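You operate a simulated robot arm through the tools that you are given. There is no shell and no other tool. Be economical: measure what you need, move in short steps, check, and stop when the job is done.

Carry out the task below with a simulated two-armed robot. There is one attempt and no reset: what you move stays moved.

JOB
Take the nut on the top of the workbench and put it away on the shelf under the wooden bench.

The check looks at the end state, three seconds after you hand in, the way a careful person would. Anything else that was tipped, shoved, dropped, spilled or broken makes it a failure.

ROBOT AND FRAMES
Two 7-joint arms with two-finger parallel grippers on one trunk, on a base that drives. Base frame: it is fixed to the floor where the robot stands at the start and does not move with it; the origin is under the middle of the robot, x ahead of it, y to its left, z up. Lengths are in mm, angles in rad, forces in N, time in s.
The left shoulder is at the start at [70, 163, 1220], the right one opposite. With the tool pointing down near the work surface each hand reaches from about 400 to 880 mm from the robot's upright axis, wherever it stands, measured 20 degrees to its own side. Places, roughly: shelf under the wooden bench [-1800, 1200, 400]. Payload 3.43 kg a hand.
The TCP of each hand is the grasp point between the finger pads, 34 mm short of the fingertips. In the tool frame z runs along the fingers and y along their closing line. Largest opening 128 mm; finger width 24, thickness 12; the body of the gripper, 48 by 130 mm, starts 96 mm behind the TCP.
Orientation is that of the tool frame in the base frame, as [roll, pitch, yaw] about the fixed x, y, z axes, in that order (R = Rz(yaw) Ry(pitch) Rx(roll)). With the fingers straight down and closing along the base's y, the tool's x points along the base's -x, its y along +y and its z along -z.

CONTROLS
- The arms move only by the tool drive_tool. It takes "left_deltas", "right_deltas" or both (then of equal length, played together; a hand with none holds still); each is one flat list of numbers, 7 for each row, row after row: the turn, a rotation vector about the base's x, y, z in units of 8 degrees (1.0 is 8 degrees), then the shift along the base's x, y, z in units of 20 mm (1.0 is 20 mm), then the finger opening in mm, from 0 to 128. In form: [wx, wy, wz, x, y, z, grip, wx, wy, wz, x, y, z, grip, ...]. A call has 1 to 20 rows; each row shifts and turns the commanded pose from where the row before left it. A call with a number of a shift or a turn outside -1 to 1 is refused whole. Each row takes 0.2 s and may step no farther than 50 mm and 0.15 rad from the row before; otherwise, or with a gripper value out of range, the whole call is refused. A pose out of reach is approached as far as the arm can. The call stops where the force on the tool passes 40 N (or 10 N more than at its start, if that is more) or the arm is blocked; 0.2 s more then pass. The fingers move at their own pace (about 153 mm/s each) and stop on an object; they squeeze with about 28 N. The grip force told is the motor's: it shows also when the fingers shut on nothing. Time passes only in rows, and 0.2 s behind the last, so rows that do not move let the fingers close. The reply holds the time, the measured pose of the TCP, the force on the tool along the base axes, the opening and the grip force, in the units named above and with some noise.
- Cameras (640 x 400 px; columns grow to the right, rows downward): "scene" is now at [136, -2, 1441.8]; the picture's right is [-0.04, -1.00, 0.00], its down [-0.63, 0.03, -0.78] and it looks along [0.77, -0.03, -0.63] (base axes); focal length 284 px, centre (320, 200). "left" rides on the left gripper at [76, 11, -160] in its tool frame; the picture's right is [-0.15, 0.99, 0.00], its down [-0.88, -0.13, -0.46] and it looks along [-0.45, -0.07, 0.89] (tool axes); focal length 234 px, centre (320, 200). "right" rides on the right gripper at [76, -11, -160] in its tool frame; the picture's right is [0.15, 0.99, 0.00], its down [-0.88, 0.13, -0.46] and it looks along [-0.45, 0.07, 0.89] (tool axes); focal length 234 px, centre (320, 200). There is no depth. A picture from a camera that has moved, and an enlarged one, comes with that camera's place and axes in the base frame and with its lens.
- capture(camera): a new picture of that camera. No time passes.
- raise_lower(by): slides the trunk up (or, below 0, down) by that many mm; the arms and the scene camera ride with it, the base frame stays. It gives what a move gives, with no picture.
- drive_base(legs): drives the robot by 1 to 6 legs, each [ahead, left, turn to the left] in mm, mm and rad, along the robot's own axes; the way and the turn of a leg run together, so that a leg with both is an arc; at most 1500 mm and 3.142 rad a leg. The arms and the cameras ride along, it lands a little off, and it stops where it bumps. It gives what a move gives.
- turn_head(pan, tilt): turns the head with the scene camera to pan (to the left, within 1.501 rad either way) and tilt (down, from -0.506 to 1.204), counted from straight ahead of the robot. It gives what a move gives.
- close_up(camera, box): a new picture of the part [left, top, right, bottom] of that camera's present view, enlarged. No time passes.
- finish_job(): hands the job in; it is judged then, once.

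Go step by step. Nothing tells you exact positions but the pictures and the camera data: compare them with the known pose of the tool, close in by small moves and look again before you grip or let go. The budget is 120 turns and 100 pictures, counting those below and the enlarged ones. Unless the task says otherwise, let go and move clear before handing in, and close with one line.

The tools are called by a JSON object that holds its "api" and its "payload". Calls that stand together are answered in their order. drive_tool: Moves the arms, as the interface text tells. Its arguments: {"type":"object","properties":{"left_deltas":{"type":"array","items":{"type":"number"}},"right_deltas":{"type":"array","items":{"type":"number"}}},"required":[]} The other tools are called the same way: raise_lower (by) slides the trunk up or down; drive_base (legs) drives the base; turn_head (pan, tilt) turns the head that bears the scene camera; capture (camera) takes a picture; close_up (camera, box) takes an enlarged picture of a part of a camera's view; finish_job () hands the job in.

At the start:

```text
time_s: 0.0
left_tool_pos: [416.3, 144.5, 1188.7]
left_orientation: [3.142, 0.001, 3.14]
left_ft_force: [-0.5, 0.4, 0.3]
left_width: 128.1
left_gripper_force: 0.0
right_tool_pos: [416.5, -146.1, 1184.2]
right_orientation: [-3.141, 0.0, 3.142]
right_ft_force: [0.1, -0.4, 0.6]
right_width: 127.8
right_gripper_force: 0.1
trunk travel left (down, up): [-700.0, 240.0]
robot x, y, heading: [1.0, -2.8, -0.001]
head pan, tilt: [-0.04, 0.684]
```

scene: 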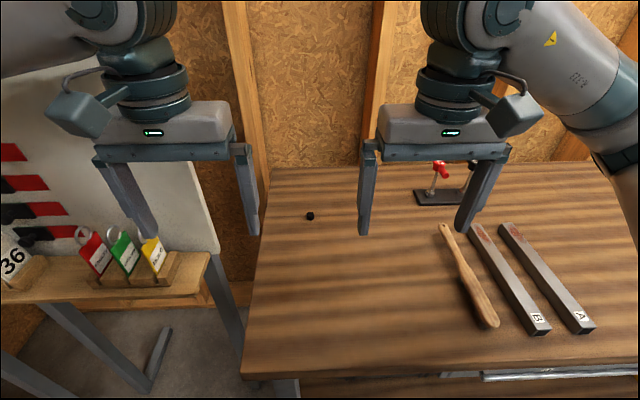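
right: 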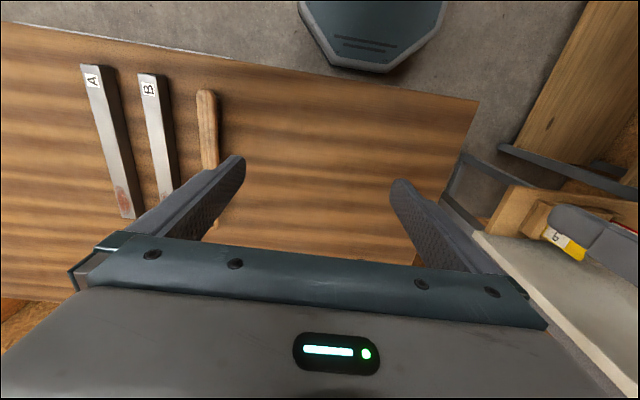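
left: 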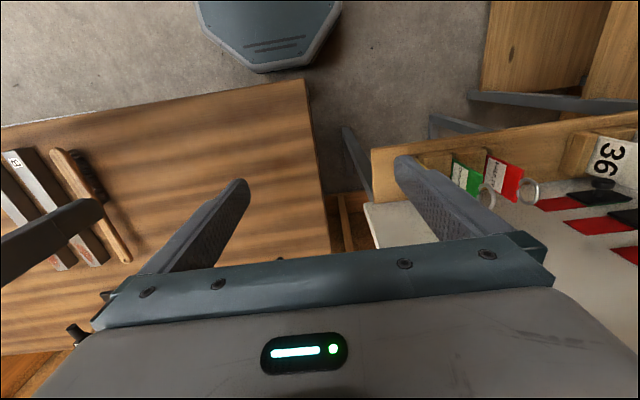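

I see a small dark object on the workbench near [722, 4, 905] which may be the nut. I'll enlarge to check it before moving.

{"api": "close_up", "payload": {"camera": "scene", "box": [270, 190, 350, 240]}}

{"api": "close_up", "payload": {"camera": "scene", "box": [400, 140, 620, 340]}}

{"api": "turn_head", "payload": {"pan": 1.5, "tilt": 0.5}}

{"api": "capture", "payload": {"camera": "scene"}}

```text
8.00 times, centred on (310, 215) of scene
camera zoom: at [136.0, -2.0, 1441.8], right [-0.04, -1.0, 0.0], down [-0.63, 0.03, -0.78], along [0.77, -0.03, -0.63], focal length 2274 px, centre (400, 80)
```

zoom: 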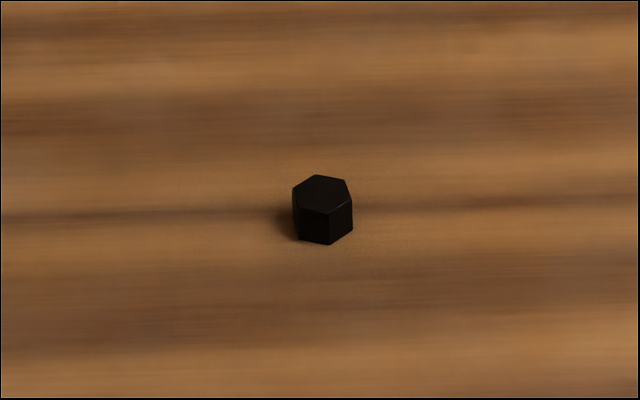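

```text
2.00 times, centred on (510, 240) of scene
camera zoom: at [136.0, -2.0, 1441.8], right [-0.04, -1.0, 0.0], down [-0.63, 0.03, -0.78], along [0.77, -0.03, -0.63], focal length 568 px, centre (-60, 120)
```

zoom: 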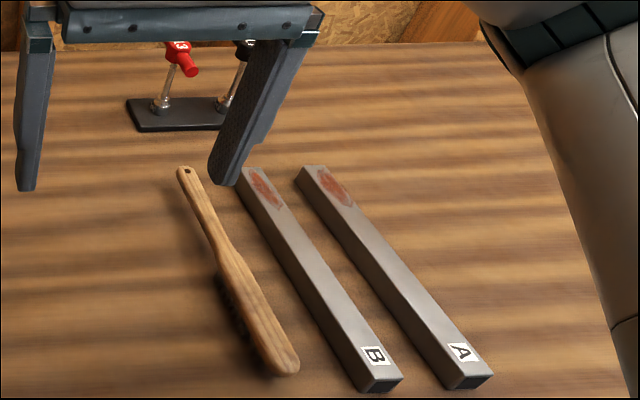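

```text
time_s: 1.6
left_tool_pos: [416.6, 145.4, 1190.3]
left_orientation: [3.141, 0.0, -3.141]
left_ft_force: [-0.6, 0.5, -0.1]
left_width: 127.9
left_gripper_force: 0.2
right_tool_pos: [415.5, -144.6, 1184.5]
right_orientation: [3.141, 0.001, -3.142]
right_ft_force: [-0.6, 0.5, 0.1]
right_width: 128.1
right_gripper_force: 0.1
trunk travel left (down, up): [-700.0, 240.0]
robot x, y, heading: [2.3, 1.7, 0.004]
head pan, tilt: [1.499, 0.499]
```

```text
94 pictures are left
camera scene: at [57.1, 92.3, 1458.2], right [1.0, -0.07, 0.0], down [-0.03, -0.48, -0.88], along [0.06, 0.88, -0.48], focal length 284 px, centre (320, 200)
```

scene: 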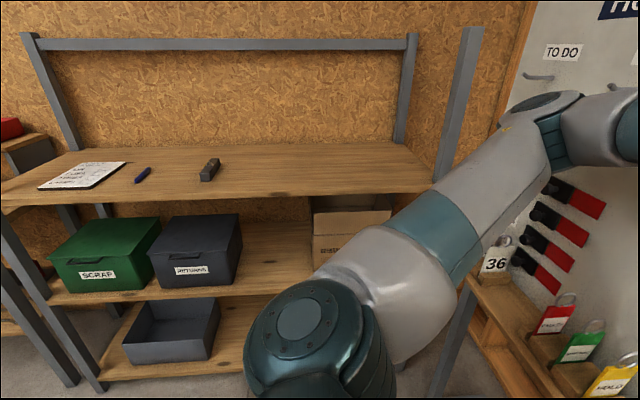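

The black hex nut is about 20 mm wide, near [717, 2, 908]. I'll bring the left hand over it and look with the wrist camera.

{"api": "drive_tool", "payload": {"left_deltas": [0, 0, 0.092, 1, -0.477, -0.467, 80, 0, 0, 0.092, 1, -0.477, -0.467, 80, 0, 0, 0.092, 1, -0.477, -0.467, 80, 0, 0, 0.092, 1, -0.477, -0.467, 80, 0, 0, 0.092, 1, -0.477, -0.467, 80, 0, 0, 0.092, 1, -0.477, -0.467, 80, 0, 0, 0.092, 1, -0.477, -0.467, 80, 0, 0, 0.092, 1, -0.477, -0.467, 80, 0, 0, 0.092, 1, -0.477, -0.467, 80, 0, 0, 0.092, 1, -0.477, -0.467, 80, 0, 0, 0.092, 1, -0.477, -0.467, 80, 0, 0, 0.092, 1, -0.477, -0.467, 80, 0, 0, 0.092, 1, -0.477, -0.467, 80, 0, 0, 0.092, 1, -0.477, -0.467, 80, 0, 0, 0.092, 1, -0.477, -0.467, 80, 0, 0, 0, 0, 0, 0, 80]}}

{"api": "capture", "payload": {"camera": "left"}}

{"api": "turn_head", "payload": {"pan": 0, "tilt": 0.7}}

{"api": "capture", "payload": {"camera": "scene"}}

```text
time_s: 5.2
left_tool_pos: [697.0, 43.2, 1047.6]
left_orientation: [3.129, 0.014, -2.917]
left_ft_force: [-2.8, -1.4, 0.3]
left_width: 79.8
left_gripper_force: 0.0
right_tool_pos: [413.7, -113.7, 1175.9]
right_orientation: [3.134, -0.005, -3.086]
right_ft_force: [-3.2, -0.5, 1.4]
right_width: 128.0
right_gripper_force: 0.0
trunk travel left (down, up): [-700.0, 240.0]
robot x, y, heading: [-14.9, 22.0, 0.061]
head pan, tilt: [1.499, 0.499]
stopped in row 16 (left hand): the arm was blocked; the commanded pose is now the measured one
```

```text
93 pictures are left
camera left: at [618.0, 35.4, 1207.3], right [-0.08, 1.0, 0.01], down [0.88, 0.06, 0.47], along [0.46, 0.05, -0.88], focal length 234 px, centre (320, 200)
```

left: 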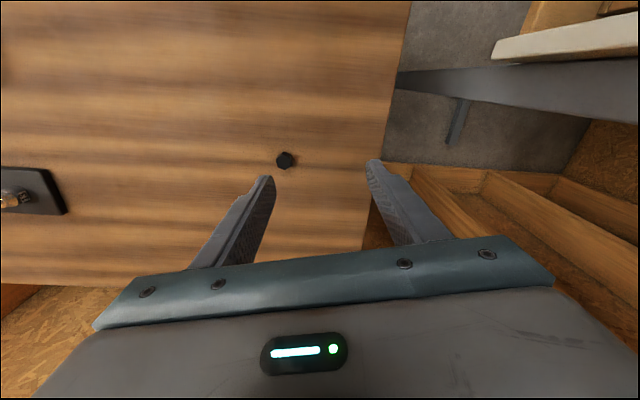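

```text
time_s: 6.8
left_tool_pos: [685.7, 36.7, 1054.0]
left_orientation: [3.135, 0.016, -2.927]
left_ft_force: [-0.2, 0.3, -0.6]
left_width: 80.1
left_gripper_force: 0.1
right_tool_pos: [398.1, -117.6, 1183.5]
right_orientation: [3.136, 0.011, -3.098]
right_ft_force: [-0.5, -0.4, 0.4]
right_width: 127.8
right_gripper_force: 0.1
trunk travel left (down, up): [-700.0, 240.0]
robot x, y, heading: [-16.7, 13.6, 0.046]
head pan, tilt: [0.0, 0.7]
```

```text
92 pictures are left
camera scene: at [75.0, 13.4, 1444.1], right [0.05, -1.0, -0.01], down [-0.62, -0.02, -0.79], along [0.79, 0.04, -0.62], focal length 284 px, centre (320, 200)
```

scene: 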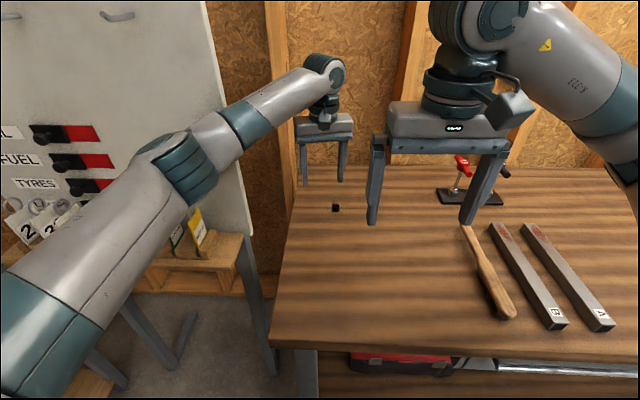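

The left arm was blocked and the base shifted slightly, so the left elbow or forearm may have met something. I'll look closely before moving on.

{"api": "close_up", "payload": {"camera": "scene", "box": [0, 100, 280, 275]}}

{"api": "turn_head", "payload": {"pan": 0.7, "tilt": 0.5}}

{"api": "capture", "payload": {"camera": "scene"}}

```text
2.29 times, centred on (140, 188) of scene
camera zoom: at [75.0, 13.4, 1444.1], right [0.05, -1.0, -0.01], down [-0.62, -0.02, -0.79], along [0.79, 0.04, -0.62], focal length 650 px, centre (731, 229)
```

zoom: 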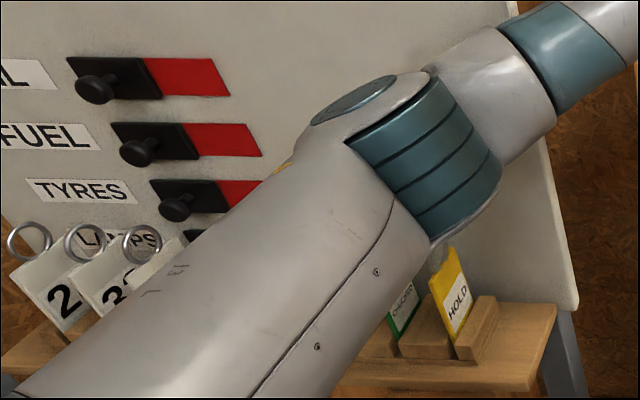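

```text
time_s: 7.9
left_tool_pos: [685.9, 35.3, 1052.8]
left_orientation: [3.134, 0.015, -2.926]
left_ft_force: [0.0, 0.0, 0.6]
left_width: 80.0
left_gripper_force: 0.0
right_tool_pos: [396.9, -117.1, 1183.3]
right_orientation: [3.137, 0.009, -3.096]
right_ft_force: [0.3, 0.1, -0.2]
right_width: 127.9
right_gripper_force: 0.1
trunk travel left (down, up): [-700.0, 240.0]
robot x, y, heading: [-15.0, 18.8, 0.048]
head pan, tilt: [0.7, 0.499]
```

```text
90 pictures are left
camera scene: at [56.7, 70.7, 1461.9], right [0.68, -0.73, 0.02], down [-0.32, -0.32, -0.89], along [0.66, 0.6, -0.45], focal length 284 px, centre (320, 200)
```

scene: 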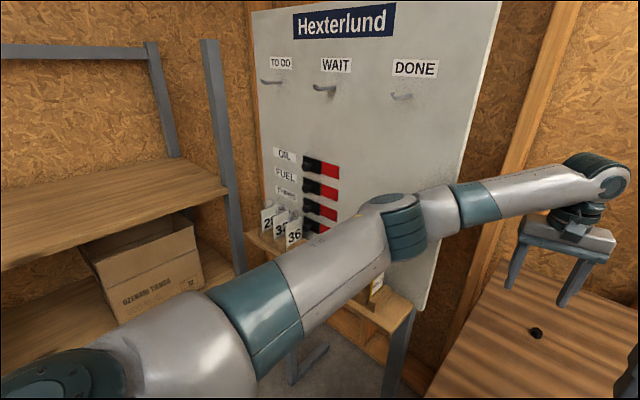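

Nothing appears knocked over, and both views agree the nut is near [719, 1.5]. I'll make a small corrective move and see whether it is blocked again.

{"api": "drive_tool", "payload": {"left_deltas": [0, 0, 0, 0.4, -0.44, 0, 80, 0, 0, 0, 0.4, -0.44, 0, 80, 0, 0, 0, 0.4, -0.44, 0, 80, 0, 0, 0, 0.4, -0.44, 0, 80, 0, 0, 0, 0, 0, 0, 80]}}

{"api": "capture", "payload": {"camera": "left"}}

{"api": "capture", "payload": {"camera": "scene"}}

```text
time_s: 9.1
left_tool_pos: [778.6, 15.6, 1021.1]
left_orientation: [3.129, -0.026, -2.906]
left_ft_force: [1.4, -1.3, -1.6]
left_width: 80.1
left_gripper_force: 0.1
right_tool_pos: [461.8, -112.8, 1163.8]
right_orientation: [3.14, -0.036, -3.095]
right_ft_force: [2.3, -0.6, -1.1]
right_width: 127.9
right_gripper_force: 0.1
trunk travel left (down, up): [-700.0, 240.0]
robot x, y, heading: [-1.6, 12.3, 0.05]
head pan, tilt: [0.7, 0.499]
```

```text
89 pictures are left
camera left: at [706.6, 8.5, 1184.3], right [-0.09, 1.0, 0.01], down [0.9, 0.07, 0.43], along [0.43, 0.05, -0.9], focal length 234 px, centre (320, 200)
```

left: 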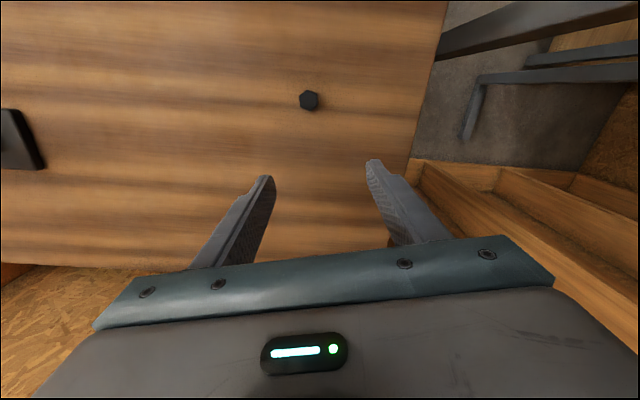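

```text
88 pictures are left
camera scene: at [133.6, 76.0, 1456.7], right [0.68, -0.73, -0.01], down [-0.36, -0.32, -0.88], along [0.64, 0.6, -0.48], focal length 284 px, centre (320, 200)
```

scene: 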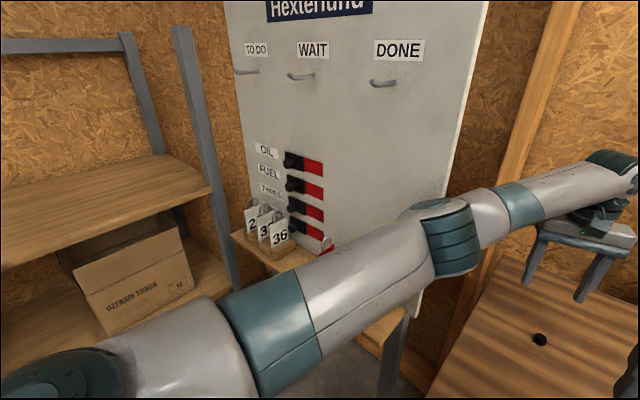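

The whole body seems to sway (the right hand, which I didn't command, shifted and pitched). I'll let time pass with still rows to see if it settles.

{"api": "drive_tool", "payload": {"right_deltas": [0, 0, 0, 0, 0, 0, 128, 0, 0, 0, 0, 0, 0, 128, 0, 0, 0, 0, 0, 0, 128, 0, 0, 0, 0, 0, 0, 128, 0, 0, 0, 0, 0, 0, 128]}}

{"api": "drive_tool", "payload": {"right_deltas": [0, 0, 0, 0, 0, 0, 128, 0, 0, 0, 0, 0, 0, 128, 0, 0, 0, 0, 0, 0, 128, 0, 0, 0, 0, 0, 0, 128, 0, 0, 0, 0, 0, 0, 128]}}

{"api": "drive_tool", "payload": {"right_deltas": [0, 0, 0, 0, 0, 0, 128]}}

```text
time_s: 10.3
left_tool_pos: [759.7, 30.5, 1030.9]
left_orientation: [3.137, -0.016, -2.902]
left_ft_force: [-0.4, 0.6, -0.4]
left_width: 80.0
left_gripper_force: 0.0
right_tool_pos: [442.2, -98.6, 1170.1]
right_orientation: [-3.139, -0.024, -3.088]
right_ft_force: [-0.3, 0.4, 0.0]
right_width: 128.0
right_gripper_force: 0.0
trunk travel left (down, up): [-700.0, 240.0]
robot x, y, heading: [-2.6, 22.2, 0.057]
head pan, tilt: [0.7, 0.499]
```

```text
time_s: 11.5
left_tool_pos: [758.4, 30.6, 1030.4]
left_orientation: [3.136, -0.017, -2.903]
left_ft_force: [0.3, -0.9, 0.9]
left_width: 79.9
left_gripper_force: 0.0
right_tool_pos: [442.8, -98.2, 1171.0]
right_orientation: [-3.139, -0.023, -3.086]
right_ft_force: [0.8, 0.2, -0.9]
right_width: 128.3
right_gripper_force: 0.0
trunk travel left (down, up): [-700.0, 240.0]
robot x, y, heading: [-6.7, 23.3, 0.058]
head pan, tilt: [0.7, 0.499]
```

```text
time_s: 11.9
left_tool_pos: [758.9, 31.2, 1030.7]
left_orientation: [3.135, -0.016, -2.902]
left_ft_force: [-0.9, -0.9, -0.5]
left_width: 79.8
left_gripper_force: 0.0
right_tool_pos: [442.6, -98.8, 1170.5]
right_orientation: [-3.137, -0.023, -3.087]
right_ft_force: [-0.3, 0.4, -0.6]
right_width: 127.9
right_gripper_force: 0.0
trunk travel left (down, up): [-700.0, 240.0]
robot x, y, heading: [-7.0, 20.8, 0.053]
head pan, tilt: [0.7, 0.499]
```

It has settled with a slight forward lean. I'll move slowly toward above the nut and watch the base readings.

{"api": "drive_tool", "payload": {"left_deltas": [0, 0, 0, -0.25, -0.18, 0, 80, 0, 0, 0, -0.25, -0.18, 0, 80, 0, 0, 0, -0.25, -0.18, 0, 80, 0, 0, 0, -0.25, -0.18, 0, 80, 0, 0, 0, -0.25, -0.18, 0, 80, 0, 0, 0, -0.25, -0.18, 0, 80, 0, 0, 0, -0.25, -0.18, 0, 80, 0, 0, 0, -0.25, -0.18, 0, 80, 0, 0, 0, 0, 0, 0, 80, 0, 0, 0, 0, 0, 0, 80, 0, 0, 0, 0, 0, 0, 80]}}

{"api": "drive_tool", "payload": {"right_deltas": [0, 0, 0, 0, 0, 0, 128, 0, 0, 0, 0, 0, 0, 128, 0, 0, 0, 0, 0, 0, 128, 0, 0, 0, 0, 0, 0, 128]}}

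```text
time_s: 14.3
left_tool_pos: [718.5, 1.0, 1032.9]
left_orientation: [3.136, -0.015, -2.901]
left_ft_force: [0.0, 0.2, 1.1]
left_width: 80.0
left_gripper_force: 0.0
right_tool_pos: [443.5, -98.1, 1170.2]
right_orientation: [-3.137, -0.025, -3.086]
right_ft_force: [0.6, -0.2, 0.1]
right_width: 128.0
right_gripper_force: 0.0
trunk travel left (down, up): [-700.0, 240.0]
robot x, y, heading: [-7.1, 20.5, 0.053]
head pan, tilt: [0.7, 0.499]
```

```text
time_s: 15.3
left_tool_pos: [718.6, 1.1, 1031.5]
left_orientation: [3.137, -0.015, -2.904]
left_ft_force: [-0.1, -0.5, -1.0]
left_width: 79.8
left_gripper_force: 0.0
right_tool_pos: [441.8, -98.5, 1171.3]
right_orientation: [-3.137, -0.025, -3.088]
right_ft_force: [-0.5, 0.3, 0.9]
right_width: 128.1
right_gripper_force: 0.1
trunk travel left (down, up): [-700.0, 240.0]
robot x, y, heading: [-8.1, 18.8, 0.055]
head pan, tilt: [0.7, 0.499]
```

Slow motion tracks well, with the hand now at [718.5, 1, 1032] and the body steady. I'll check alignment with the nut from both cameras.

{"api": "turn_head", "payload": {"pan": 0, "tilt": 0.7}}

{"api": "close_up", "payload": {"camera": "left", "box": [240, 100, 400, 200]}}

{"api": "capture", "payload": {"camera": "scene"}}

```text
time_s: 16.4
left_tool_pos: [718.2, 1.1, 1032.9]
left_orientation: [3.136, -0.016, -2.902]
left_ft_force: [-0.2, 1.3, -0.3]
left_width: 79.8
left_gripper_force: 0.0
right_tool_pos: [443.0, -99.0, 1170.4]
right_orientation: [-3.136, -0.024, -3.089]
right_ft_force: [-0.3, -0.1, 0.7]
right_width: 127.9
right_gripper_force: 0.0
trunk travel left (down, up): [-700.0, 240.0]
robot x, y, heading: [-6.8, 19.3, 0.059]
head pan, tilt: [0.0, 0.7]
```

```text
4.00 times, centred on (320, 150) of left
camera zoom: at [644.0, -6.2, 1193.8], right [-0.09, 1.0, 0.0], down [0.89, 0.08, 0.44], along [0.44, 0.04, -0.9], focal length 937 px, centre (320, 400)
```

zoom: 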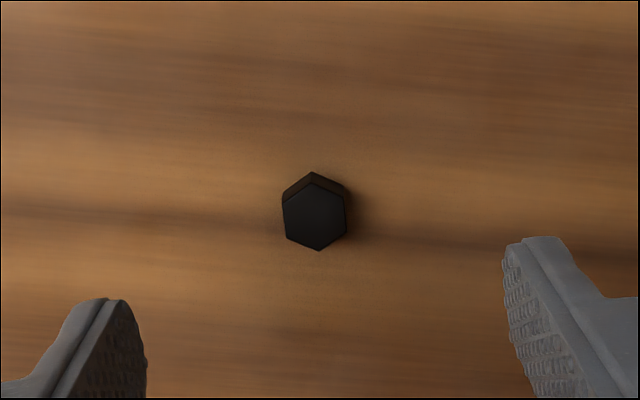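

```text
86 pictures are left
camera scene: at [127.7, 31.6, 1440.5], right [0.06, -1.0, 0.0], down [-0.64, -0.04, -0.76], along [0.76, 0.04, -0.64], focal length 284 px, centre (320, 200)
```

scene: 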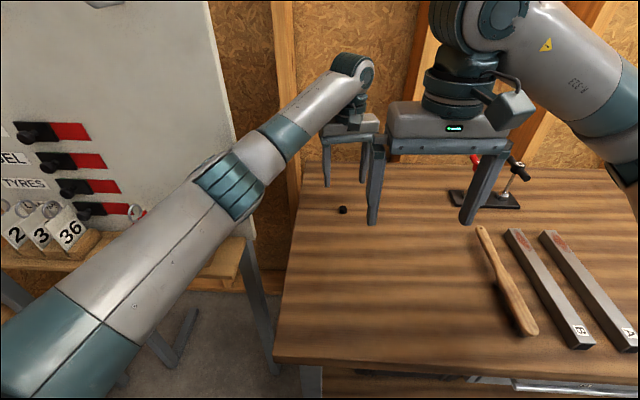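

The nut lies directly under the TCP at about [719, 0]. Its faces need about an 8° turn of the hand, so I'll turn and descend slowly to just above the table.

{"api": "drive_tool", "payload": {"left_deltas": [0, 0, -0.083, 0, 0, -0.36, 70, 0, 0, -0.083, 0, 0, -0.36, 70, 0, 0, -0.083, 0, 0, -0.36, 70, 0, 0, -0.083, 0, 0, -0.36, 70, 0, 0, -0.083, 0, 0, -0.36, 70, 0, 0, -0.083, 0, 0, -0.36, 70, 0, 0, -0.083, 0, 0, -0.36, 70, 0, 0, -0.083, 0, 0, -0.36, 70, 0, 0, -0.083, 0, 0, -0.36, 70, 0, 0, -0.083, 0, 0, -0.36, 70, 0, 0, -0.083, 0, 0, -0.36, 70, 0, 0, -0.083, 0, 0, -0.36, 70, 0, 0, 0, 0, 0, 0, 70, 0, 0, 0, 0, 0, 0, 70]}}

{"api": "capture", "payload": {"camera": "left"}}

{"api": "close_up", "payload": {"camera": "scene", "box": [300, 130, 400, 230]}}

```text
time_s: 19.4
left_tool_pos: [720.4, 1.1, 944.1]
left_orientation: [3.137, -0.014, -3.044]
left_ft_force: [-0.3, 0.7, 0.3]
left_width: 70.0
left_gripper_force: 0.1
right_tool_pos: [443.1, -98.0, 1170.6]
right_orientation: [-3.138, -0.026, -3.087]
right_ft_force: [-0.7, 0.0, 0.2]
right_width: 128.1
right_gripper_force: 0.2
trunk travel left (down, up): [-700.0, 240.0]
robot x, y, heading: [-9.2, 21.2, 0.057]
head pan, tilt: [0.0, 0.7]
```

```text
85 pictures are left
camera left: at [644.8, 4.4, 1106.7], right [0.05, 1.0, 0.0], down [0.9, -0.04, 0.44], along [0.44, -0.02, -0.9], focal length 234 px, centre (320, 200)
```

left: 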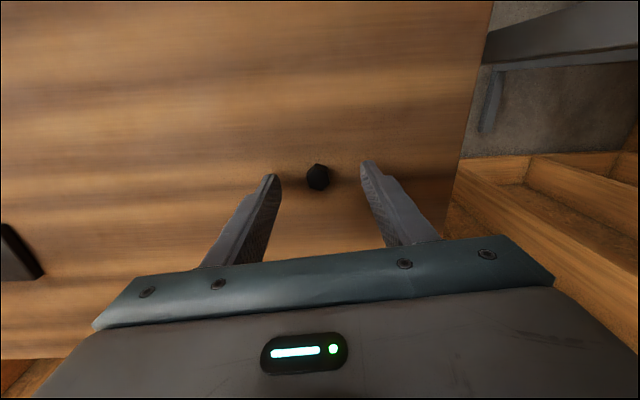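

```text
4.00 times, centred on (350, 180) of scene
camera zoom: at [127.7, 31.6, 1440.5], right [0.06, -1.0, 0.0], down [-0.64, -0.04, -0.76], along [0.76, 0.04, -0.64], focal length 1137 px, centre (200, 280)
```

zoom: 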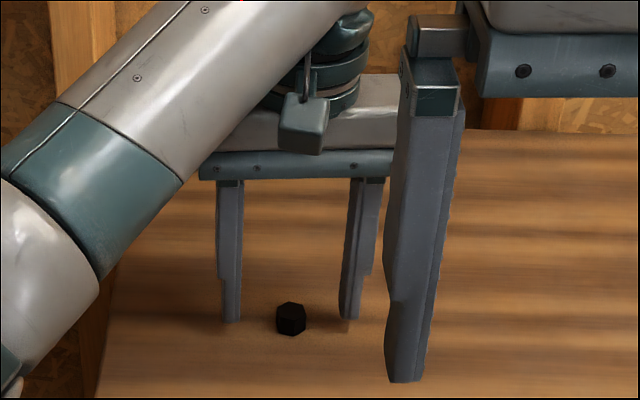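

The nut sits between the fingers with the TCP nearly centred. I'll go down 6 mm more and close.

{"api": "drive_tool", "payload": {"left_deltas": [0, 0, 0, -0.03, -0.05, -0.1, 70, 0, 0, 0, -0.03, -0.05, -0.1, 70, 0, 0, 0, 0, 0, -0.1, 70, 0, 0, 0, 0, 0, 0, 50, 0, 0, 0, 0, 0, 0, 30, 0, 0, 0, 0, 0, 0, 10, 0, 0, 0, 0, 0, 0, 0, 0, 0, 0, 0, 0, 0, 0, 0, 0, 0, 0, 0, 0, 0]}}

{"api": "capture", "payload": {"camera": "left"}}

```text
time_s: 21.4
left_tool_pos: [719.1, -2.5, 938.0]
left_orientation: [3.136, -0.015, -3.041]
left_ft_force: [0.0, 1.1, 0.1]
left_width: 17.9
left_gripper_force: 28.0
right_tool_pos: [442.8, -98.7, 1171.5]
right_orientation: [-3.138, -0.025, -3.089]
right_ft_force: [-0.3, -0.3, -0.5]
right_width: 128.0
right_gripper_force: 0.1
trunk travel left (down, up): [-700.0, 240.0]
robot x, y, heading: [-4.9, 21.9, 0.054]
head pan, tilt: [0.0, 0.7]
```

```text
83 pictures are left
camera left: at [644.0, 2.2, 1100.6], right [0.05, 1.0, 0.0], down [0.9, -0.04, 0.44], along [0.44, -0.02, -0.9], focal length 234 px, centre (320, 200)
```

left: 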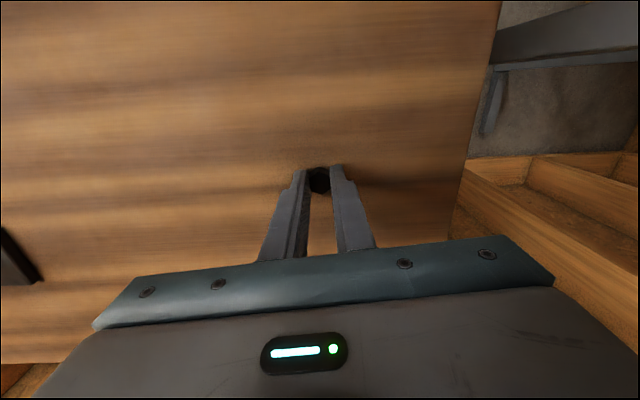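

The nut is gripped (17.9 mm, 28 N). I'll lift slowly.

{"api": "drive_tool", "payload": {"left_deltas": [0, 0, 0, 0, 0, 0.1, 0, 0, 0, 0, 0, 0, 0.2, 0, 0, 0, 0, 0, 0, 0.3, 0, 0, 0, 0, 0, 0, 0.4, 0, 0, 0, 0, 0, 0, 0.45, 0, 0, 0, 0, 0, 0, 0.5, 0, 0, 0, 0, 0, 0, 0.5, 0, 0, 0, 0, 0, 0, 0.5, 0, 0, 0, 0, 0, 0, 0.5, 0, 0, 0, 0, 0, 0, 0.5, 0, 0, 0, 0, 0, 0, 0.5, 0, 0, 0, 0, 0, 0, 0.5, 0, 0, 0, 0, 0, 0, 0.5, 0, 0, 0, 0, 0, 0, 0.5, 0, 0, 0, 0, 0, 0, 0.5, 0, 0, 0, 0, 0, 0, 0.4, 0, 0, 0, 0, 0, 0, 0.3, 0, 0, 0, 0, 0, 0, 0.2, 0, 0, 0, 0, 0, 0, 0.1, 0]}}

{"api": "close_up", "payload": {"camera": "left", "box": [240, 100, 400, 200]}}

```text
time_s: 25.4
left_tool_pos: [718.0, -1.1, 1087.4]
left_orientation: [3.138, -0.015, -3.041]
left_ft_force: [-0.2, 0.2, -1.7]
left_width: 17.7
left_gripper_force: 28.1
right_tool_pos: [441.4, -98.4, 1171.4]
right_orientation: [-3.137, -0.023, -3.086]
right_ft_force: [-0.9, -0.4, -0.2]
right_width: 128.3
right_gripper_force: 0.1
trunk travel left (down, up): [-700.0, 240.0]
robot x, y, heading: [-5.6, 20.7, 0.053]
head pan, tilt: [0.0, 0.7]
```

```text
4.00 times, centred on (320, 150) of left
camera zoom: at [643.7, 2.4, 1249.2], right [0.05, 1.0, 0.0], down [0.9, -0.04, 0.44], along [0.44, -0.02, -0.9], focal length 937 px, centre (320, 400)
```

zoom: 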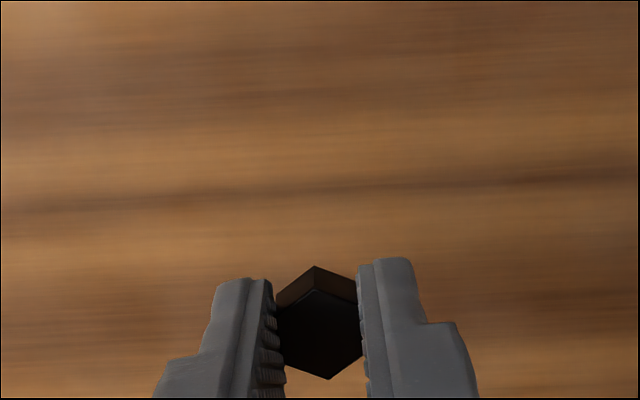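

The nut is securely held at the tips. I'll retract the hand toward its starting pose, ramping gently.

{"api": "drive_tool", "payload": {"left_deltas": [0, 0, 0.03, -0.2, 0.1, 0.07, 0, 0, 0, 0.03, -0.4, 0.2, 0.14, 0, 0, 0, 0.03, -0.6, 0.3, 0.2, 0, 0, 0, 0.03, -0.8, 0.42, 0.28, 0, 0, 0, 0.03, -0.8, 0.42, 0.28, 0, 0, 0, 0.03, -0.8, 0.42, 0.28, 0, 0, 0, 0.03, -0.8, 0.42, 0.28, 0, 0, 0, 0.03, -0.8, 0.42, 0.28, 0, 0, 0, 0.03, -0.8, 0.42, 0.28, 0, 0, 0, 0.03, -0.8, 0.42, 0.28, 0, 0, 0, 0.03, -0.8, 0.42, 0.28, 0, 0, 0, 0.03, -0.8, 0.42, 0.28, 0, 0, 0, 0.03, -0.8, 0.42, 0.28, 0, 0, 0, 0.03, -0.8, 0.42, 0.28, 0, 0, 0, 0.03, -0.8, 0.42, 0.28, 0, 0, 0, 0.03, -0.8, 0.42, 0.28, 0, 0, 0, 0.03, -0.8, 0.42, 0.28, 0, 0, 0, 0.03, -0.6, 0.3, 0.2, 0, 0, 0, 0.03, -0.4, 0.2, 0.14, 0, 0, 0, 0.03, -0.2, 0.1, 0.07, 0]}}

{"api": "capture", "payload": {"camera": "scene"}}

{"api": "turn_head", "payload": {"pan": 1.5, "tilt": 0.4}}

{"api": "capture", "payload": {"camera": "scene"}}

```text
time_s: 29.6
left_tool_pos: [445.1, 141.8, 1183.5]
left_orientation: [3.136, -0.015, -2.957]
left_ft_force: [-0.9, 0.7, 0.5]
left_width: 17.8
left_gripper_force: 28.0
right_tool_pos: [441.8, -97.8, 1170.4]
right_orientation: [-3.138, -0.024, -3.087]
right_ft_force: [-0.9, 1.4, -0.4]
right_width: 128.0
right_gripper_force: 0.1
trunk travel left (down, up): [-700.0, 240.0]
robot x, y, heading: [-10.7, 21.1, 0.053]
head pan, tilt: [0.0, 0.7]
```

```text
81 pictures are left
camera scene: at [127.5, 31.8, 1440.5], right [0.06, -1.0, 0.0], down [-0.64, -0.04, -0.76], along [0.76, 0.04, -0.64], focal length 284 px, centre (320, 200)
```

scene: 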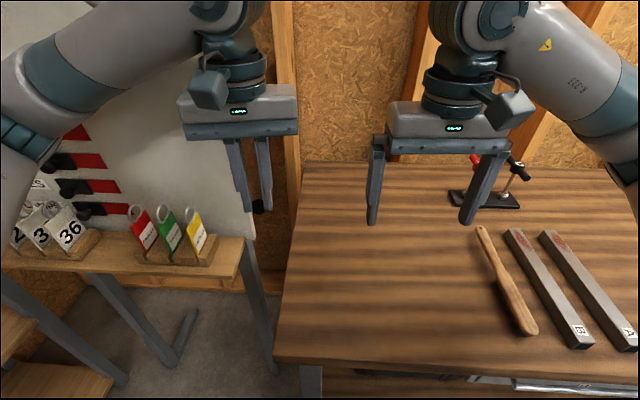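

```text
time_s: 31.1
left_tool_pos: [446.5, 141.7, 1184.1]
left_orientation: [3.136, -0.016, -2.958]
left_ft_force: [0.1, -0.4, 0.3]
left_width: 17.9
left_gripper_force: 28.3
right_tool_pos: [442.7, -98.0, 1171.1]
right_orientation: [-3.138, -0.024, -3.087]
right_ft_force: [0.5, 0.6, -0.6]
right_width: 127.5
right_gripper_force: 0.0
trunk travel left (down, up): [-700.0, 240.0]
robot x, y, heading: [-10.6, 19.2, 0.053]
head pan, tilt: [1.499, 0.4]
```

```text
80 pictures are left
camera scene: at [44.3, 119.5, 1467.3], right [1.0, -0.02, 0.0], down [-0.01, -0.39, -0.92], along [0.01, 0.92, -0.39], focal length 284 px, centre (320, 200)
```

scene: 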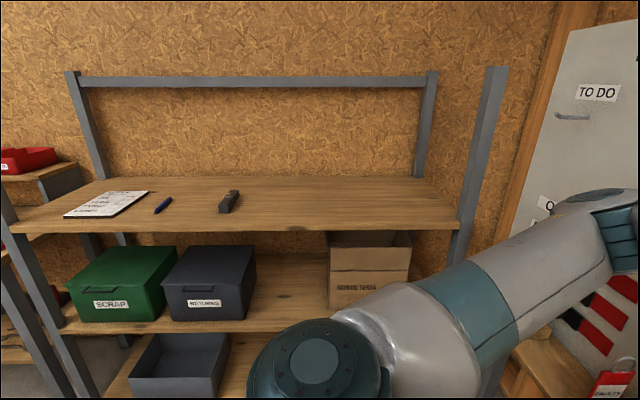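

Everything on the bench and tag stand is still standing, and the nut is held. The bench is behind-left, so I'll back up gently before turning.

{"api": "drive_base", "payload": {"legs": [[-400, 0, 0]]}}

{"api": "capture", "payload": {"camera": "scene"}}

```text
time_s: 33.7
left_tool_pos: [38.0, 117.4, 1184.5]
left_orientation: [3.136, -0.017, -2.958]
left_ft_force: [0.3, 0.2, -0.5]
left_width: 17.6
left_gripper_force: 28.1
right_tool_pos: [34.6, -121.1, 1172.0]
right_orientation: [-3.138, -0.025, -3.09]
right_ft_force: [0.4, 0.2, 0.2]
right_width: 127.9
right_gripper_force: 0.1
trunk travel left (down, up): [-700.0, 240.0]
robot x, y, heading: [-413.9, 1.4, 0.06]
head pan, tilt: [1.499, 0.4]
```

```text
79 pictures are left
camera scene: at [-362.9, 96.8, 1467.3], right [1.0, -0.02, 0.0], down [-0.01, -0.39, -0.92], along [0.02, 0.92, -0.39], focal length 284 px, centre (320, 200)
```

scene: 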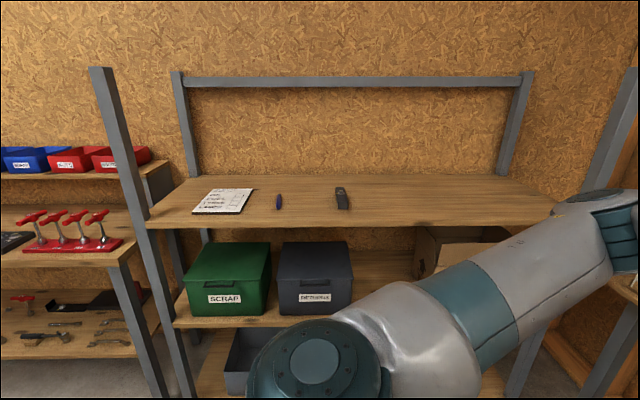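

There is plenty of clear floor here. I'll turn left to face the shelving side and look toward the far bench.

{"api": "drive_base", "payload": {"legs": [[0, 0, 0.75], [0, 0, 0.75]]}}

{"api": "turn_head", "payload": {"pan": 0.9, "tilt": 0.4}}

{"api": "capture", "payload": {"camera": "scene"}}

```text
time_s: 38.0
left_tool_pos: [-494.5, 461.1, 1184.4]
left_orientation: [3.136, -0.015, -1.473]
left_ft_force: [-0.4, 0.8, -0.3]
left_width: 17.6
left_gripper_force: 28.2
right_tool_pos: [-256.1, 437.2, 1172.6]
right_orientation: [-3.139, -0.025, -1.603]
right_ft_force: [0.2, 0.2, 0.8]
right_width: 127.7
right_gripper_force: 0.1
trunk travel left (down, up): [-700.0, 240.0]
robot x, y, heading: [-416.2, -0.1, 1.545]
head pan, tilt: [1.499, 0.4]
```

```text
time_s: 39.0
left_tool_pos: [-495.6, 461.6, 1184.9]
left_orientation: [3.136, -0.015, -1.472]
left_ft_force: [0.6, -0.2, -0.8]
left_width: 17.9
left_gripper_force: 28.1
right_tool_pos: [-255.5, 437.0, 1170.5]
right_orientation: [-3.138, -0.025, -1.602]
right_ft_force: [-0.8, -0.3, 0.3]
right_width: 127.9
right_gripper_force: 0.1
trunk travel left (down, up): [-700.0, 240.0]
robot x, y, heading: [-418.6, -2.3, 1.543]
head pan, tilt: [0.901, 0.4]
```

```text
78 pictures are left
camera scene: at [-484.6, 111.4, 1467.3], right [0.64, 0.77, 0.0], down [0.3, -0.25, -0.92], along [-0.71, 0.59, -0.39], focal length 284 px, centre (320, 200)
```

scene: 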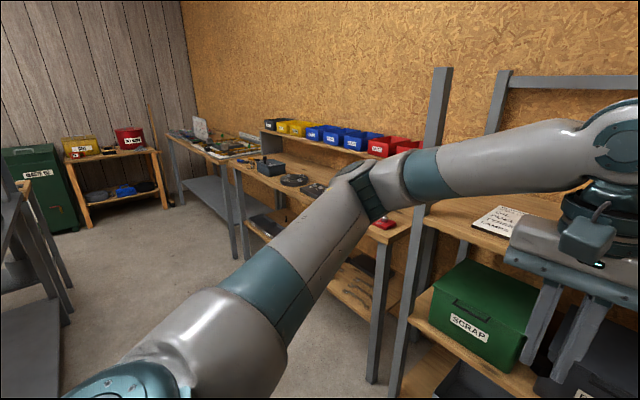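

The wooden bench with the row of bins stands left of the scrap shelving, matching the given place. I'll drive sideways to face it.

{"api": "drive_base", "payload": {"legs": [[0, 600, 0], [0, 600, 0]]}}

{"api": "turn_head", "payload": {"pan": 0.3, "tilt": 0.6}}

{"api": "capture", "payload": {"camera": "scene"}}

```text
time_s: 40.2
left_tool_pos: [-543.9, 465.1, 1183.0]
left_orientation: [3.137, -0.015, -1.456]
left_ft_force: [0.0, 0.8, 0.6]
left_width: 17.8
left_gripper_force: 28.3
right_tool_pos: [-305.4, 445.7, 1172.1]
right_orientation: [-3.137, -0.023, -1.583]
right_ft_force: [-0.5, 0.7, 0.7]
right_width: 127.8
right_gripper_force: 0.1
trunk travel left (down, up): [-700.0, 240.0]
robot x, y, heading: [-456.1, 3.1, 1.562]
head pan, tilt: [0.901, 0.4]
stopped in leg 1: the robot was blocked; the commanded pose is now the measured one
```

```text
time_s: 41.2
left_tool_pos: [-541.3, 465.7, 1183.9]
left_orientation: [3.137, -0.015, -1.454]
left_ft_force: [-0.6, 0.0, -1.0]
left_width: 17.7
left_gripper_force: 28.1
right_tool_pos: [-302.5, 445.0, 1171.0]
right_orientation: [-3.138, -0.023, -1.584]
right_ft_force: [-0.4, -0.2, 0.4]
right_width: 128.2
right_gripper_force: 0.1
trunk travel left (down, up): [-700.0, 240.0]
robot x, y, heading: [-453.0, 5.6, 1.557]
head pan, tilt: [0.3, 0.6]
```

```text
77 pictures are left
camera scene: at [-478.3, 141.6, 1449.2], right [0.96, 0.29, 0.0], down [0.16, -0.54, -0.83], along [-0.24, 0.79, -0.56], focal length 284 px, centre (320, 200)
```

scene: 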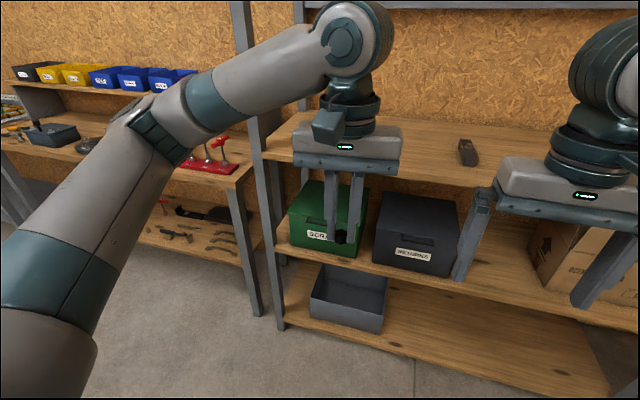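

The base was blocked by something on its left. I'll look down on that side.

{"api": "turn_head", "payload": {"pan": 1.5, "tilt": 0.9}}

{"api": "capture", "payload": {"camera": "scene"}}

{"api": "capture", "payload": {"camera": "left"}}

{"api": "capture", "payload": {"camera": "right"}}

```text
time_s: 42.6
left_tool_pos: [-541.9, 465.9, 1183.2]
left_orientation: [3.138, -0.015, -1.456]
left_ft_force: [-0.5, 0.4, -1.2]
left_width: 17.4
left_gripper_force: 28.1
right_tool_pos: [-303.0, 446.2, 1170.3]
right_orientation: [-3.137, -0.024, -1.585]
right_ft_force: [0.6, 0.9, 0.8]
right_width: 127.6
right_gripper_force: 0.1
trunk travel left (down, up): [-700.0, 240.0]
robot x, y, heading: [-454.2, 2.1, 1.561]
head pan, tilt: [1.499, 0.901]
```

```text
76 pictures are left
camera scene: at [-528.4, 63.7, 1424.4], right [0.08, 1.0, 0.0], down [0.78, -0.07, -0.62], along [-0.62, 0.05, -0.78], focal length 284 px, centre (320, 200)
```

scene: 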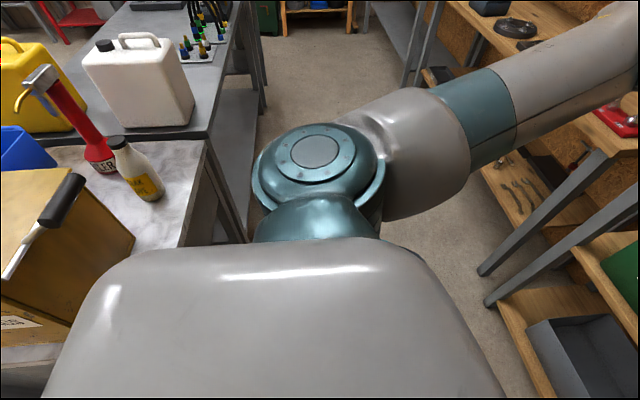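

```text
75 pictures are left
camera left: at [-543.9, 391.9, 1344.9], right [-1.0, 0.03, 0.0], down [0.03, 0.9, 0.44], along [0.01, 0.44, -0.9], focal length 234 px, centre (320, 200)
```

left: 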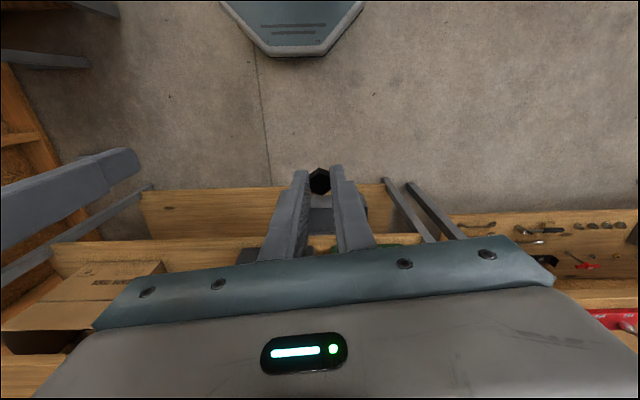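

```text
74 pictures are left
camera right: at [-292.5, 373.9, 1331.5], right [-0.99, -0.13, 0.0], down [-0.12, 0.89, 0.43], along [-0.06, 0.43, -0.9], focal length 234 px, centre (320, 200)
```

right: 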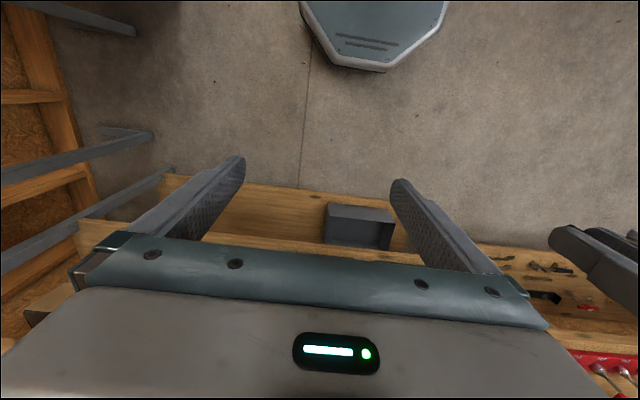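

A table with jugs stands behind-left (front edge near y = -207), and the base bumped it lightly; everything on it is still upright. I'll drive ahead into the aisle's middle, then go left.

{"api": "drive_base", "payload": {"legs": [[270, 0, 0], [0, 600, 0]]}}

{"api": "turn_head", "payload": {"pan": 0.6, "tilt": 0.6}}

{"api": "capture", "payload": {"camera": "scene"}}

```text
time_s: 47.4
left_tool_pos: [-1127.4, 744.5, 1184.1]
left_orientation: [3.136, -0.016, -1.463]
left_ft_force: [0.9, 0.2, 0.0]
left_width: 17.5
left_gripper_force: 28.1
right_tool_pos: [-889.3, 722.1, 1170.4]
right_orientation: [-3.138, -0.023, -1.595]
right_ft_force: [-0.2, 0.3, 0.4]
right_width: 128.2
right_gripper_force: 0.0
trunk travel left (down, up): [-700.0, 240.0]
robot x, y, heading: [-1040.8, 278.3, 1.555]
head pan, tilt: [1.499, 0.901]
```

```text
time_s: 48.6
left_tool_pos: [-1127.9, 743.2, 1183.1]
left_orientation: [3.136, -0.016, -1.464]
left_ft_force: [-0.3, 0.2, 0.0]
left_width: 17.7
left_gripper_force: 28.0
right_tool_pos: [-888.0, 721.7, 1170.9]
right_orientation: [-3.137, -0.022, -1.594]
right_ft_force: [0.3, 0.2, -0.6]
right_width: 127.9
right_gripper_force: 0.1
trunk travel left (down, up): [-700.0, 240.0]
robot x, y, heading: [-1041.4, 281.8, 1.551]
head pan, tilt: [0.6, 0.6]
```

```text
73 pictures are left
camera scene: at [-1091.4, 408.6, 1449.1], right [0.84, 0.55, 0.0], down [0.31, -0.47, -0.82], along [-0.45, 0.69, -0.57], focal length 284 px, centre (320, 200)
```

scene: 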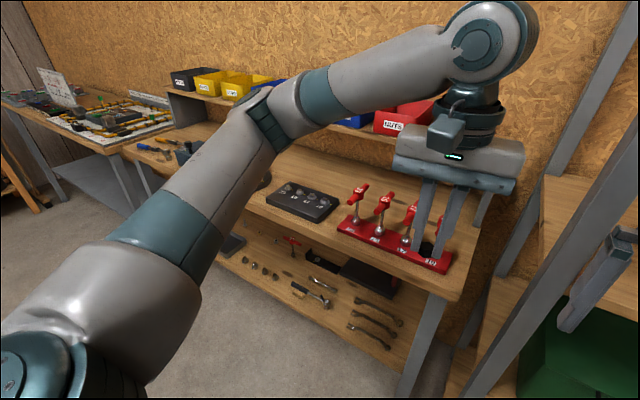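

The wooden bench's lower shelf holds small parts and wrenches. I'll continue left to face it squarely.

{"api": "drive_base", "payload": {"legs": [[0, 600, 0]]}}

{"api": "turn_head", "payload": {"pan": 0, "tilt": 0.8}}

{"api": "capture", "payload": {"camera": "scene"}}

{"api": "capture", "payload": {"camera": "left"}}

```text
time_s: 52.0
left_tool_pos: [-1706.4, 763.0, 1184.1]
left_orientation: [3.136, -0.015, -1.482]
left_ft_force: [0.0, 0.2, -0.3]
left_width: 17.6
left_gripper_force: 28.3
right_tool_pos: [-1467.4, 736.6, 1171.3]
right_orientation: [-3.14, -0.022, -1.613]
right_ft_force: [0.0, 0.7, -0.4]
right_width: 128.1
right_gripper_force: 0.1
trunk travel left (down, up): [-700.0, 240.0]
robot x, y, heading: [-1629.9, 299.8, 1.527]
head pan, tilt: [0.6, 0.6]
```

```text
time_s: 53.0
left_tool_pos: [-1705.9, 762.2, 1182.8]
left_orientation: [3.136, -0.016, -1.485]
left_ft_force: [-0.5, -0.9, -0.9]
left_width: 17.5
left_gripper_force: 27.8
right_tool_pos: [-1468.4, 737.5, 1171.3]
right_orientation: [-3.137, -0.022, -1.615]
right_ft_force: [-0.1, 0.3, -0.6]
right_width: 127.8
right_gripper_force: 0.1
trunk travel left (down, up): [-700.0, 240.0]
robot x, y, heading: [-1633.2, 298.9, 1.533]
head pan, tilt: [0.0, 0.799]
```

```text
72 pictures are left
camera scene: at [-1626.4, 433.1, 1432.3], right [1.0, -0.04, 0.0], down [-0.03, -0.72, -0.7], along [0.03, 0.7, -0.72], focal length 284 px, centre (320, 200)
```

scene: 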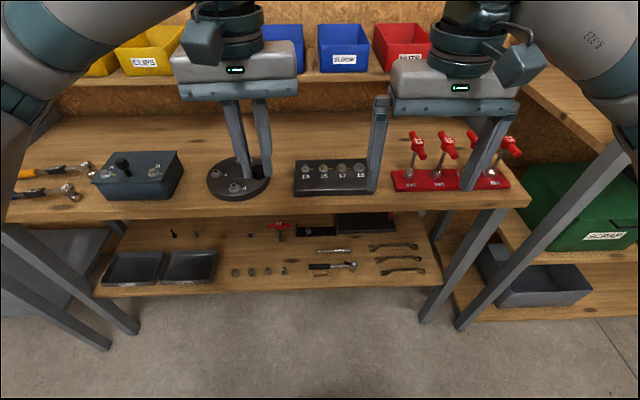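

```text
71 pictures are left
camera left: at [-1710.5, 689.4, 1344.9], right [-1.0, 0.06, 0.0], down [0.06, 0.9, 0.44], along [0.02, 0.44, -0.9], focal length 234 px, centre (320, 200)
```

left: 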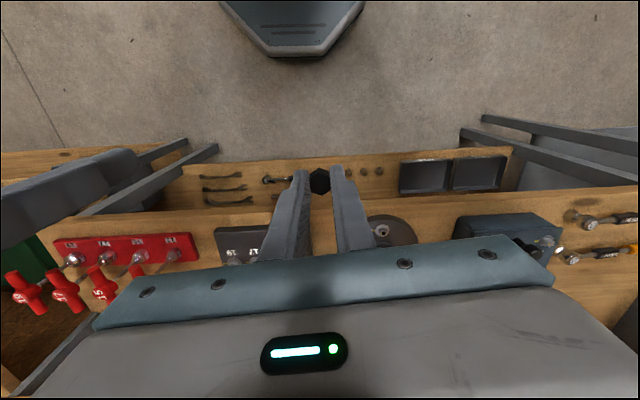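

{"api": "close_up", "payload": {"camera": "scene", "box": [90, 210, 290, 310]}}

{"api": "close_up", "payload": {"camera": "scene", "box": [230, 200, 440, 310]}}

```text
3.20 times, centred on (190, 260) of scene
camera zoom: at [-1626.4, 433.1, 1432.3], right [1.0, -0.04, 0.0], down [-0.03, -0.72, -0.7], along [0.03, 0.7, -0.72], focal length 910 px, centre (736, 8)
```

zoom: 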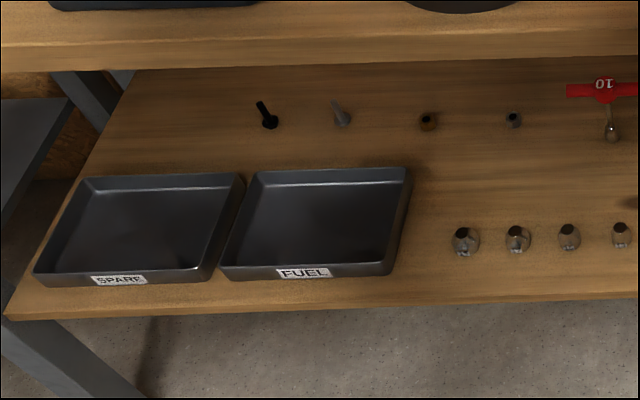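

```text
3.05 times, centred on (335, 255) of scene
camera zoom: at [-1626.4, 433.1, 1432.3], right [1.0, -0.04, 0.0], down [-0.03, -0.72, -0.7], along [0.03, 0.7, -0.72], focal length 866 px, centre (274, 32)
```

zoom: 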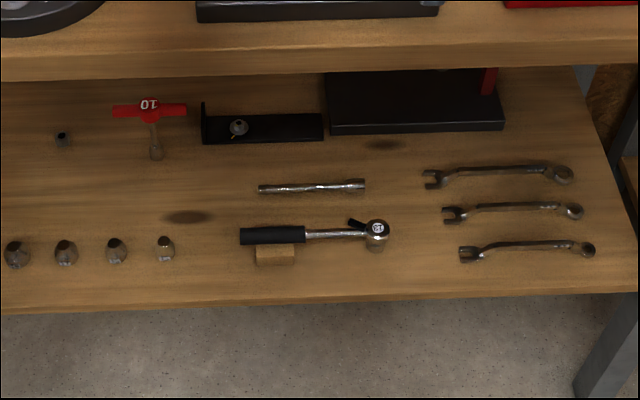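

Lower shelf is at z ≈ 400 (front edge y ≈ 945), and the bench top's front edge is y ≈ 907. There's a clear spot near [-1700, 1100] between the last socket, the ratchet and the extension bar. I'll back off a little for clearance, then lower the trunk.

{"api": "drive_base", "payload": {"legs": [[-120, 0, 0.03]]}}

{"api": "raise_lower", "payload": {"by": -250}}

{"api": "capture", "payload": {"camera": "scene"}}

```text
time_s: 54.2
left_tool_pos: [-1724.2, 641.9, 1183.0]
left_orientation: [3.137, -0.015, -1.453]
left_ft_force: [0.1, 0.0, -1.1]
left_width: 17.6
left_gripper_force: 27.9
right_tool_pos: [-1484.1, 623.1, 1170.2]
right_orientation: [-3.139, -0.024, -1.584]
right_ft_force: [-1.1, -1.0, 0.9]
right_width: 128.1
right_gripper_force: 0.1
trunk travel left (down, up): [-700.0, 240.0]
robot x, y, heading: [-1638.3, 178.6, 1.563]
head pan, tilt: [0.0, 0.799]
```

```text
time_s: 56.8
left_tool_pos: [-1723.3, 639.3, 933.5]
left_orientation: [3.137, -0.017, -1.452]
left_ft_force: [-0.4, -0.2, 0.0]
left_width: 17.4
left_gripper_force: 27.9
right_tool_pos: [-1484.8, 621.5, 921.6]
right_orientation: [-3.137, -0.023, -1.582]
right_ft_force: [-0.6, -0.5, -0.3]
right_width: 128.1
right_gripper_force: 0.2
trunk travel left (down, up): [-450.0, 490.0]
robot x, y, heading: [-1635.9, 181.2, 1.562]
head pan, tilt: [0.0, 0.799]
```

```text
68 pictures are left
camera scene: at [-1633.6, 312.5, 1182.3], right [1.0, -0.01, 0.0], down [-0.01, -0.72, -0.7], along [0.01, 0.7, -0.72], focal length 284 px, centre (320, 200)
```

scene: 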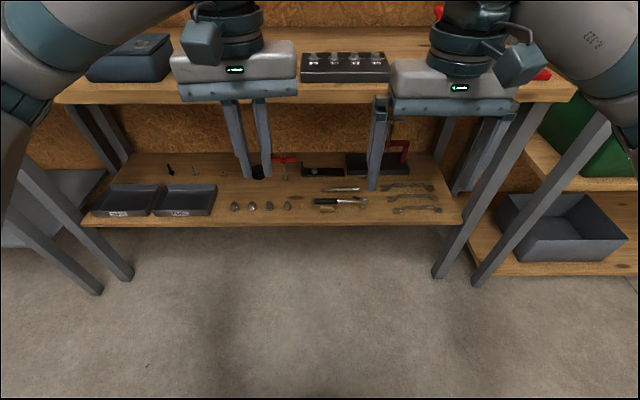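

Clear so far. I'll lower a further 270 mm.

{"api": "raise_lower", "payload": {"by": -270}}

{"api": "turn_head", "payload": {"pan": 0, "tilt": 0.45}}

{"api": "capture", "payload": {"camera": "scene"}}

```text
time_s: 59.5
left_tool_pos: [-1723.1, 640.2, 663.9]
left_orientation: [3.136, -0.017, -1.45]
left_ft_force: [-0.3, -0.4, 0.1]
left_width: 17.7
left_gripper_force: 27.7
right_tool_pos: [-1485.3, 620.9, 651.0]
right_orientation: [-3.137, -0.021, -1.582]
right_ft_force: [0.2, 1.0, -0.3]
right_width: 127.9
right_gripper_force: 0.0
trunk travel left (down, up): [-180.0, 760.0]
robot x, y, heading: [-1637.8, 180.9, 1.564]
head pan, tilt: [0.0, 0.799]
```

```text
time_s: 60.4
left_tool_pos: [-1723.6, 639.1, 661.6]
left_orientation: [3.137, -0.015, -1.45]
left_ft_force: [0.1, 1.1, -0.6]
left_width: 17.6
left_gripper_force: 28.6
right_tool_pos: [-1485.0, 622.0, 651.8]
right_orientation: [-3.138, -0.025, -1.584]
right_ft_force: [0.2, 1.1, 0.0]
right_width: 128.0
right_gripper_force: 0.0
trunk travel left (down, up): [-180.0, 760.0]
robot x, y, heading: [-1637.5, 180.1, 1.559]
head pan, tilt: [0.0, 0.45]
```

```text
67 pictures are left
camera scene: at [-1633.5, 323.8, 942.6], right [1.0, -0.01, 0.0], down [0.0, -0.44, -0.9], along [0.01, 0.9, -0.44], focal length 284 px, centre (320, 200)
```

scene: 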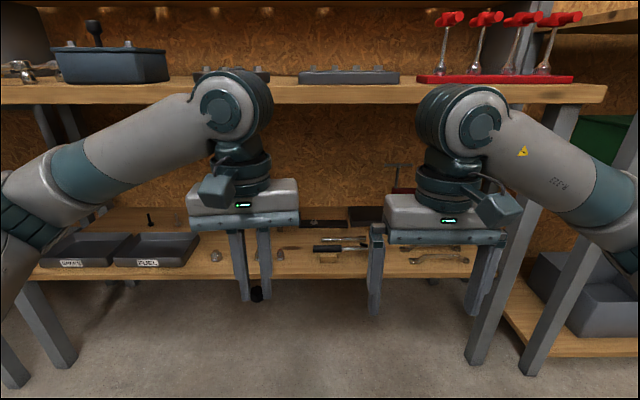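

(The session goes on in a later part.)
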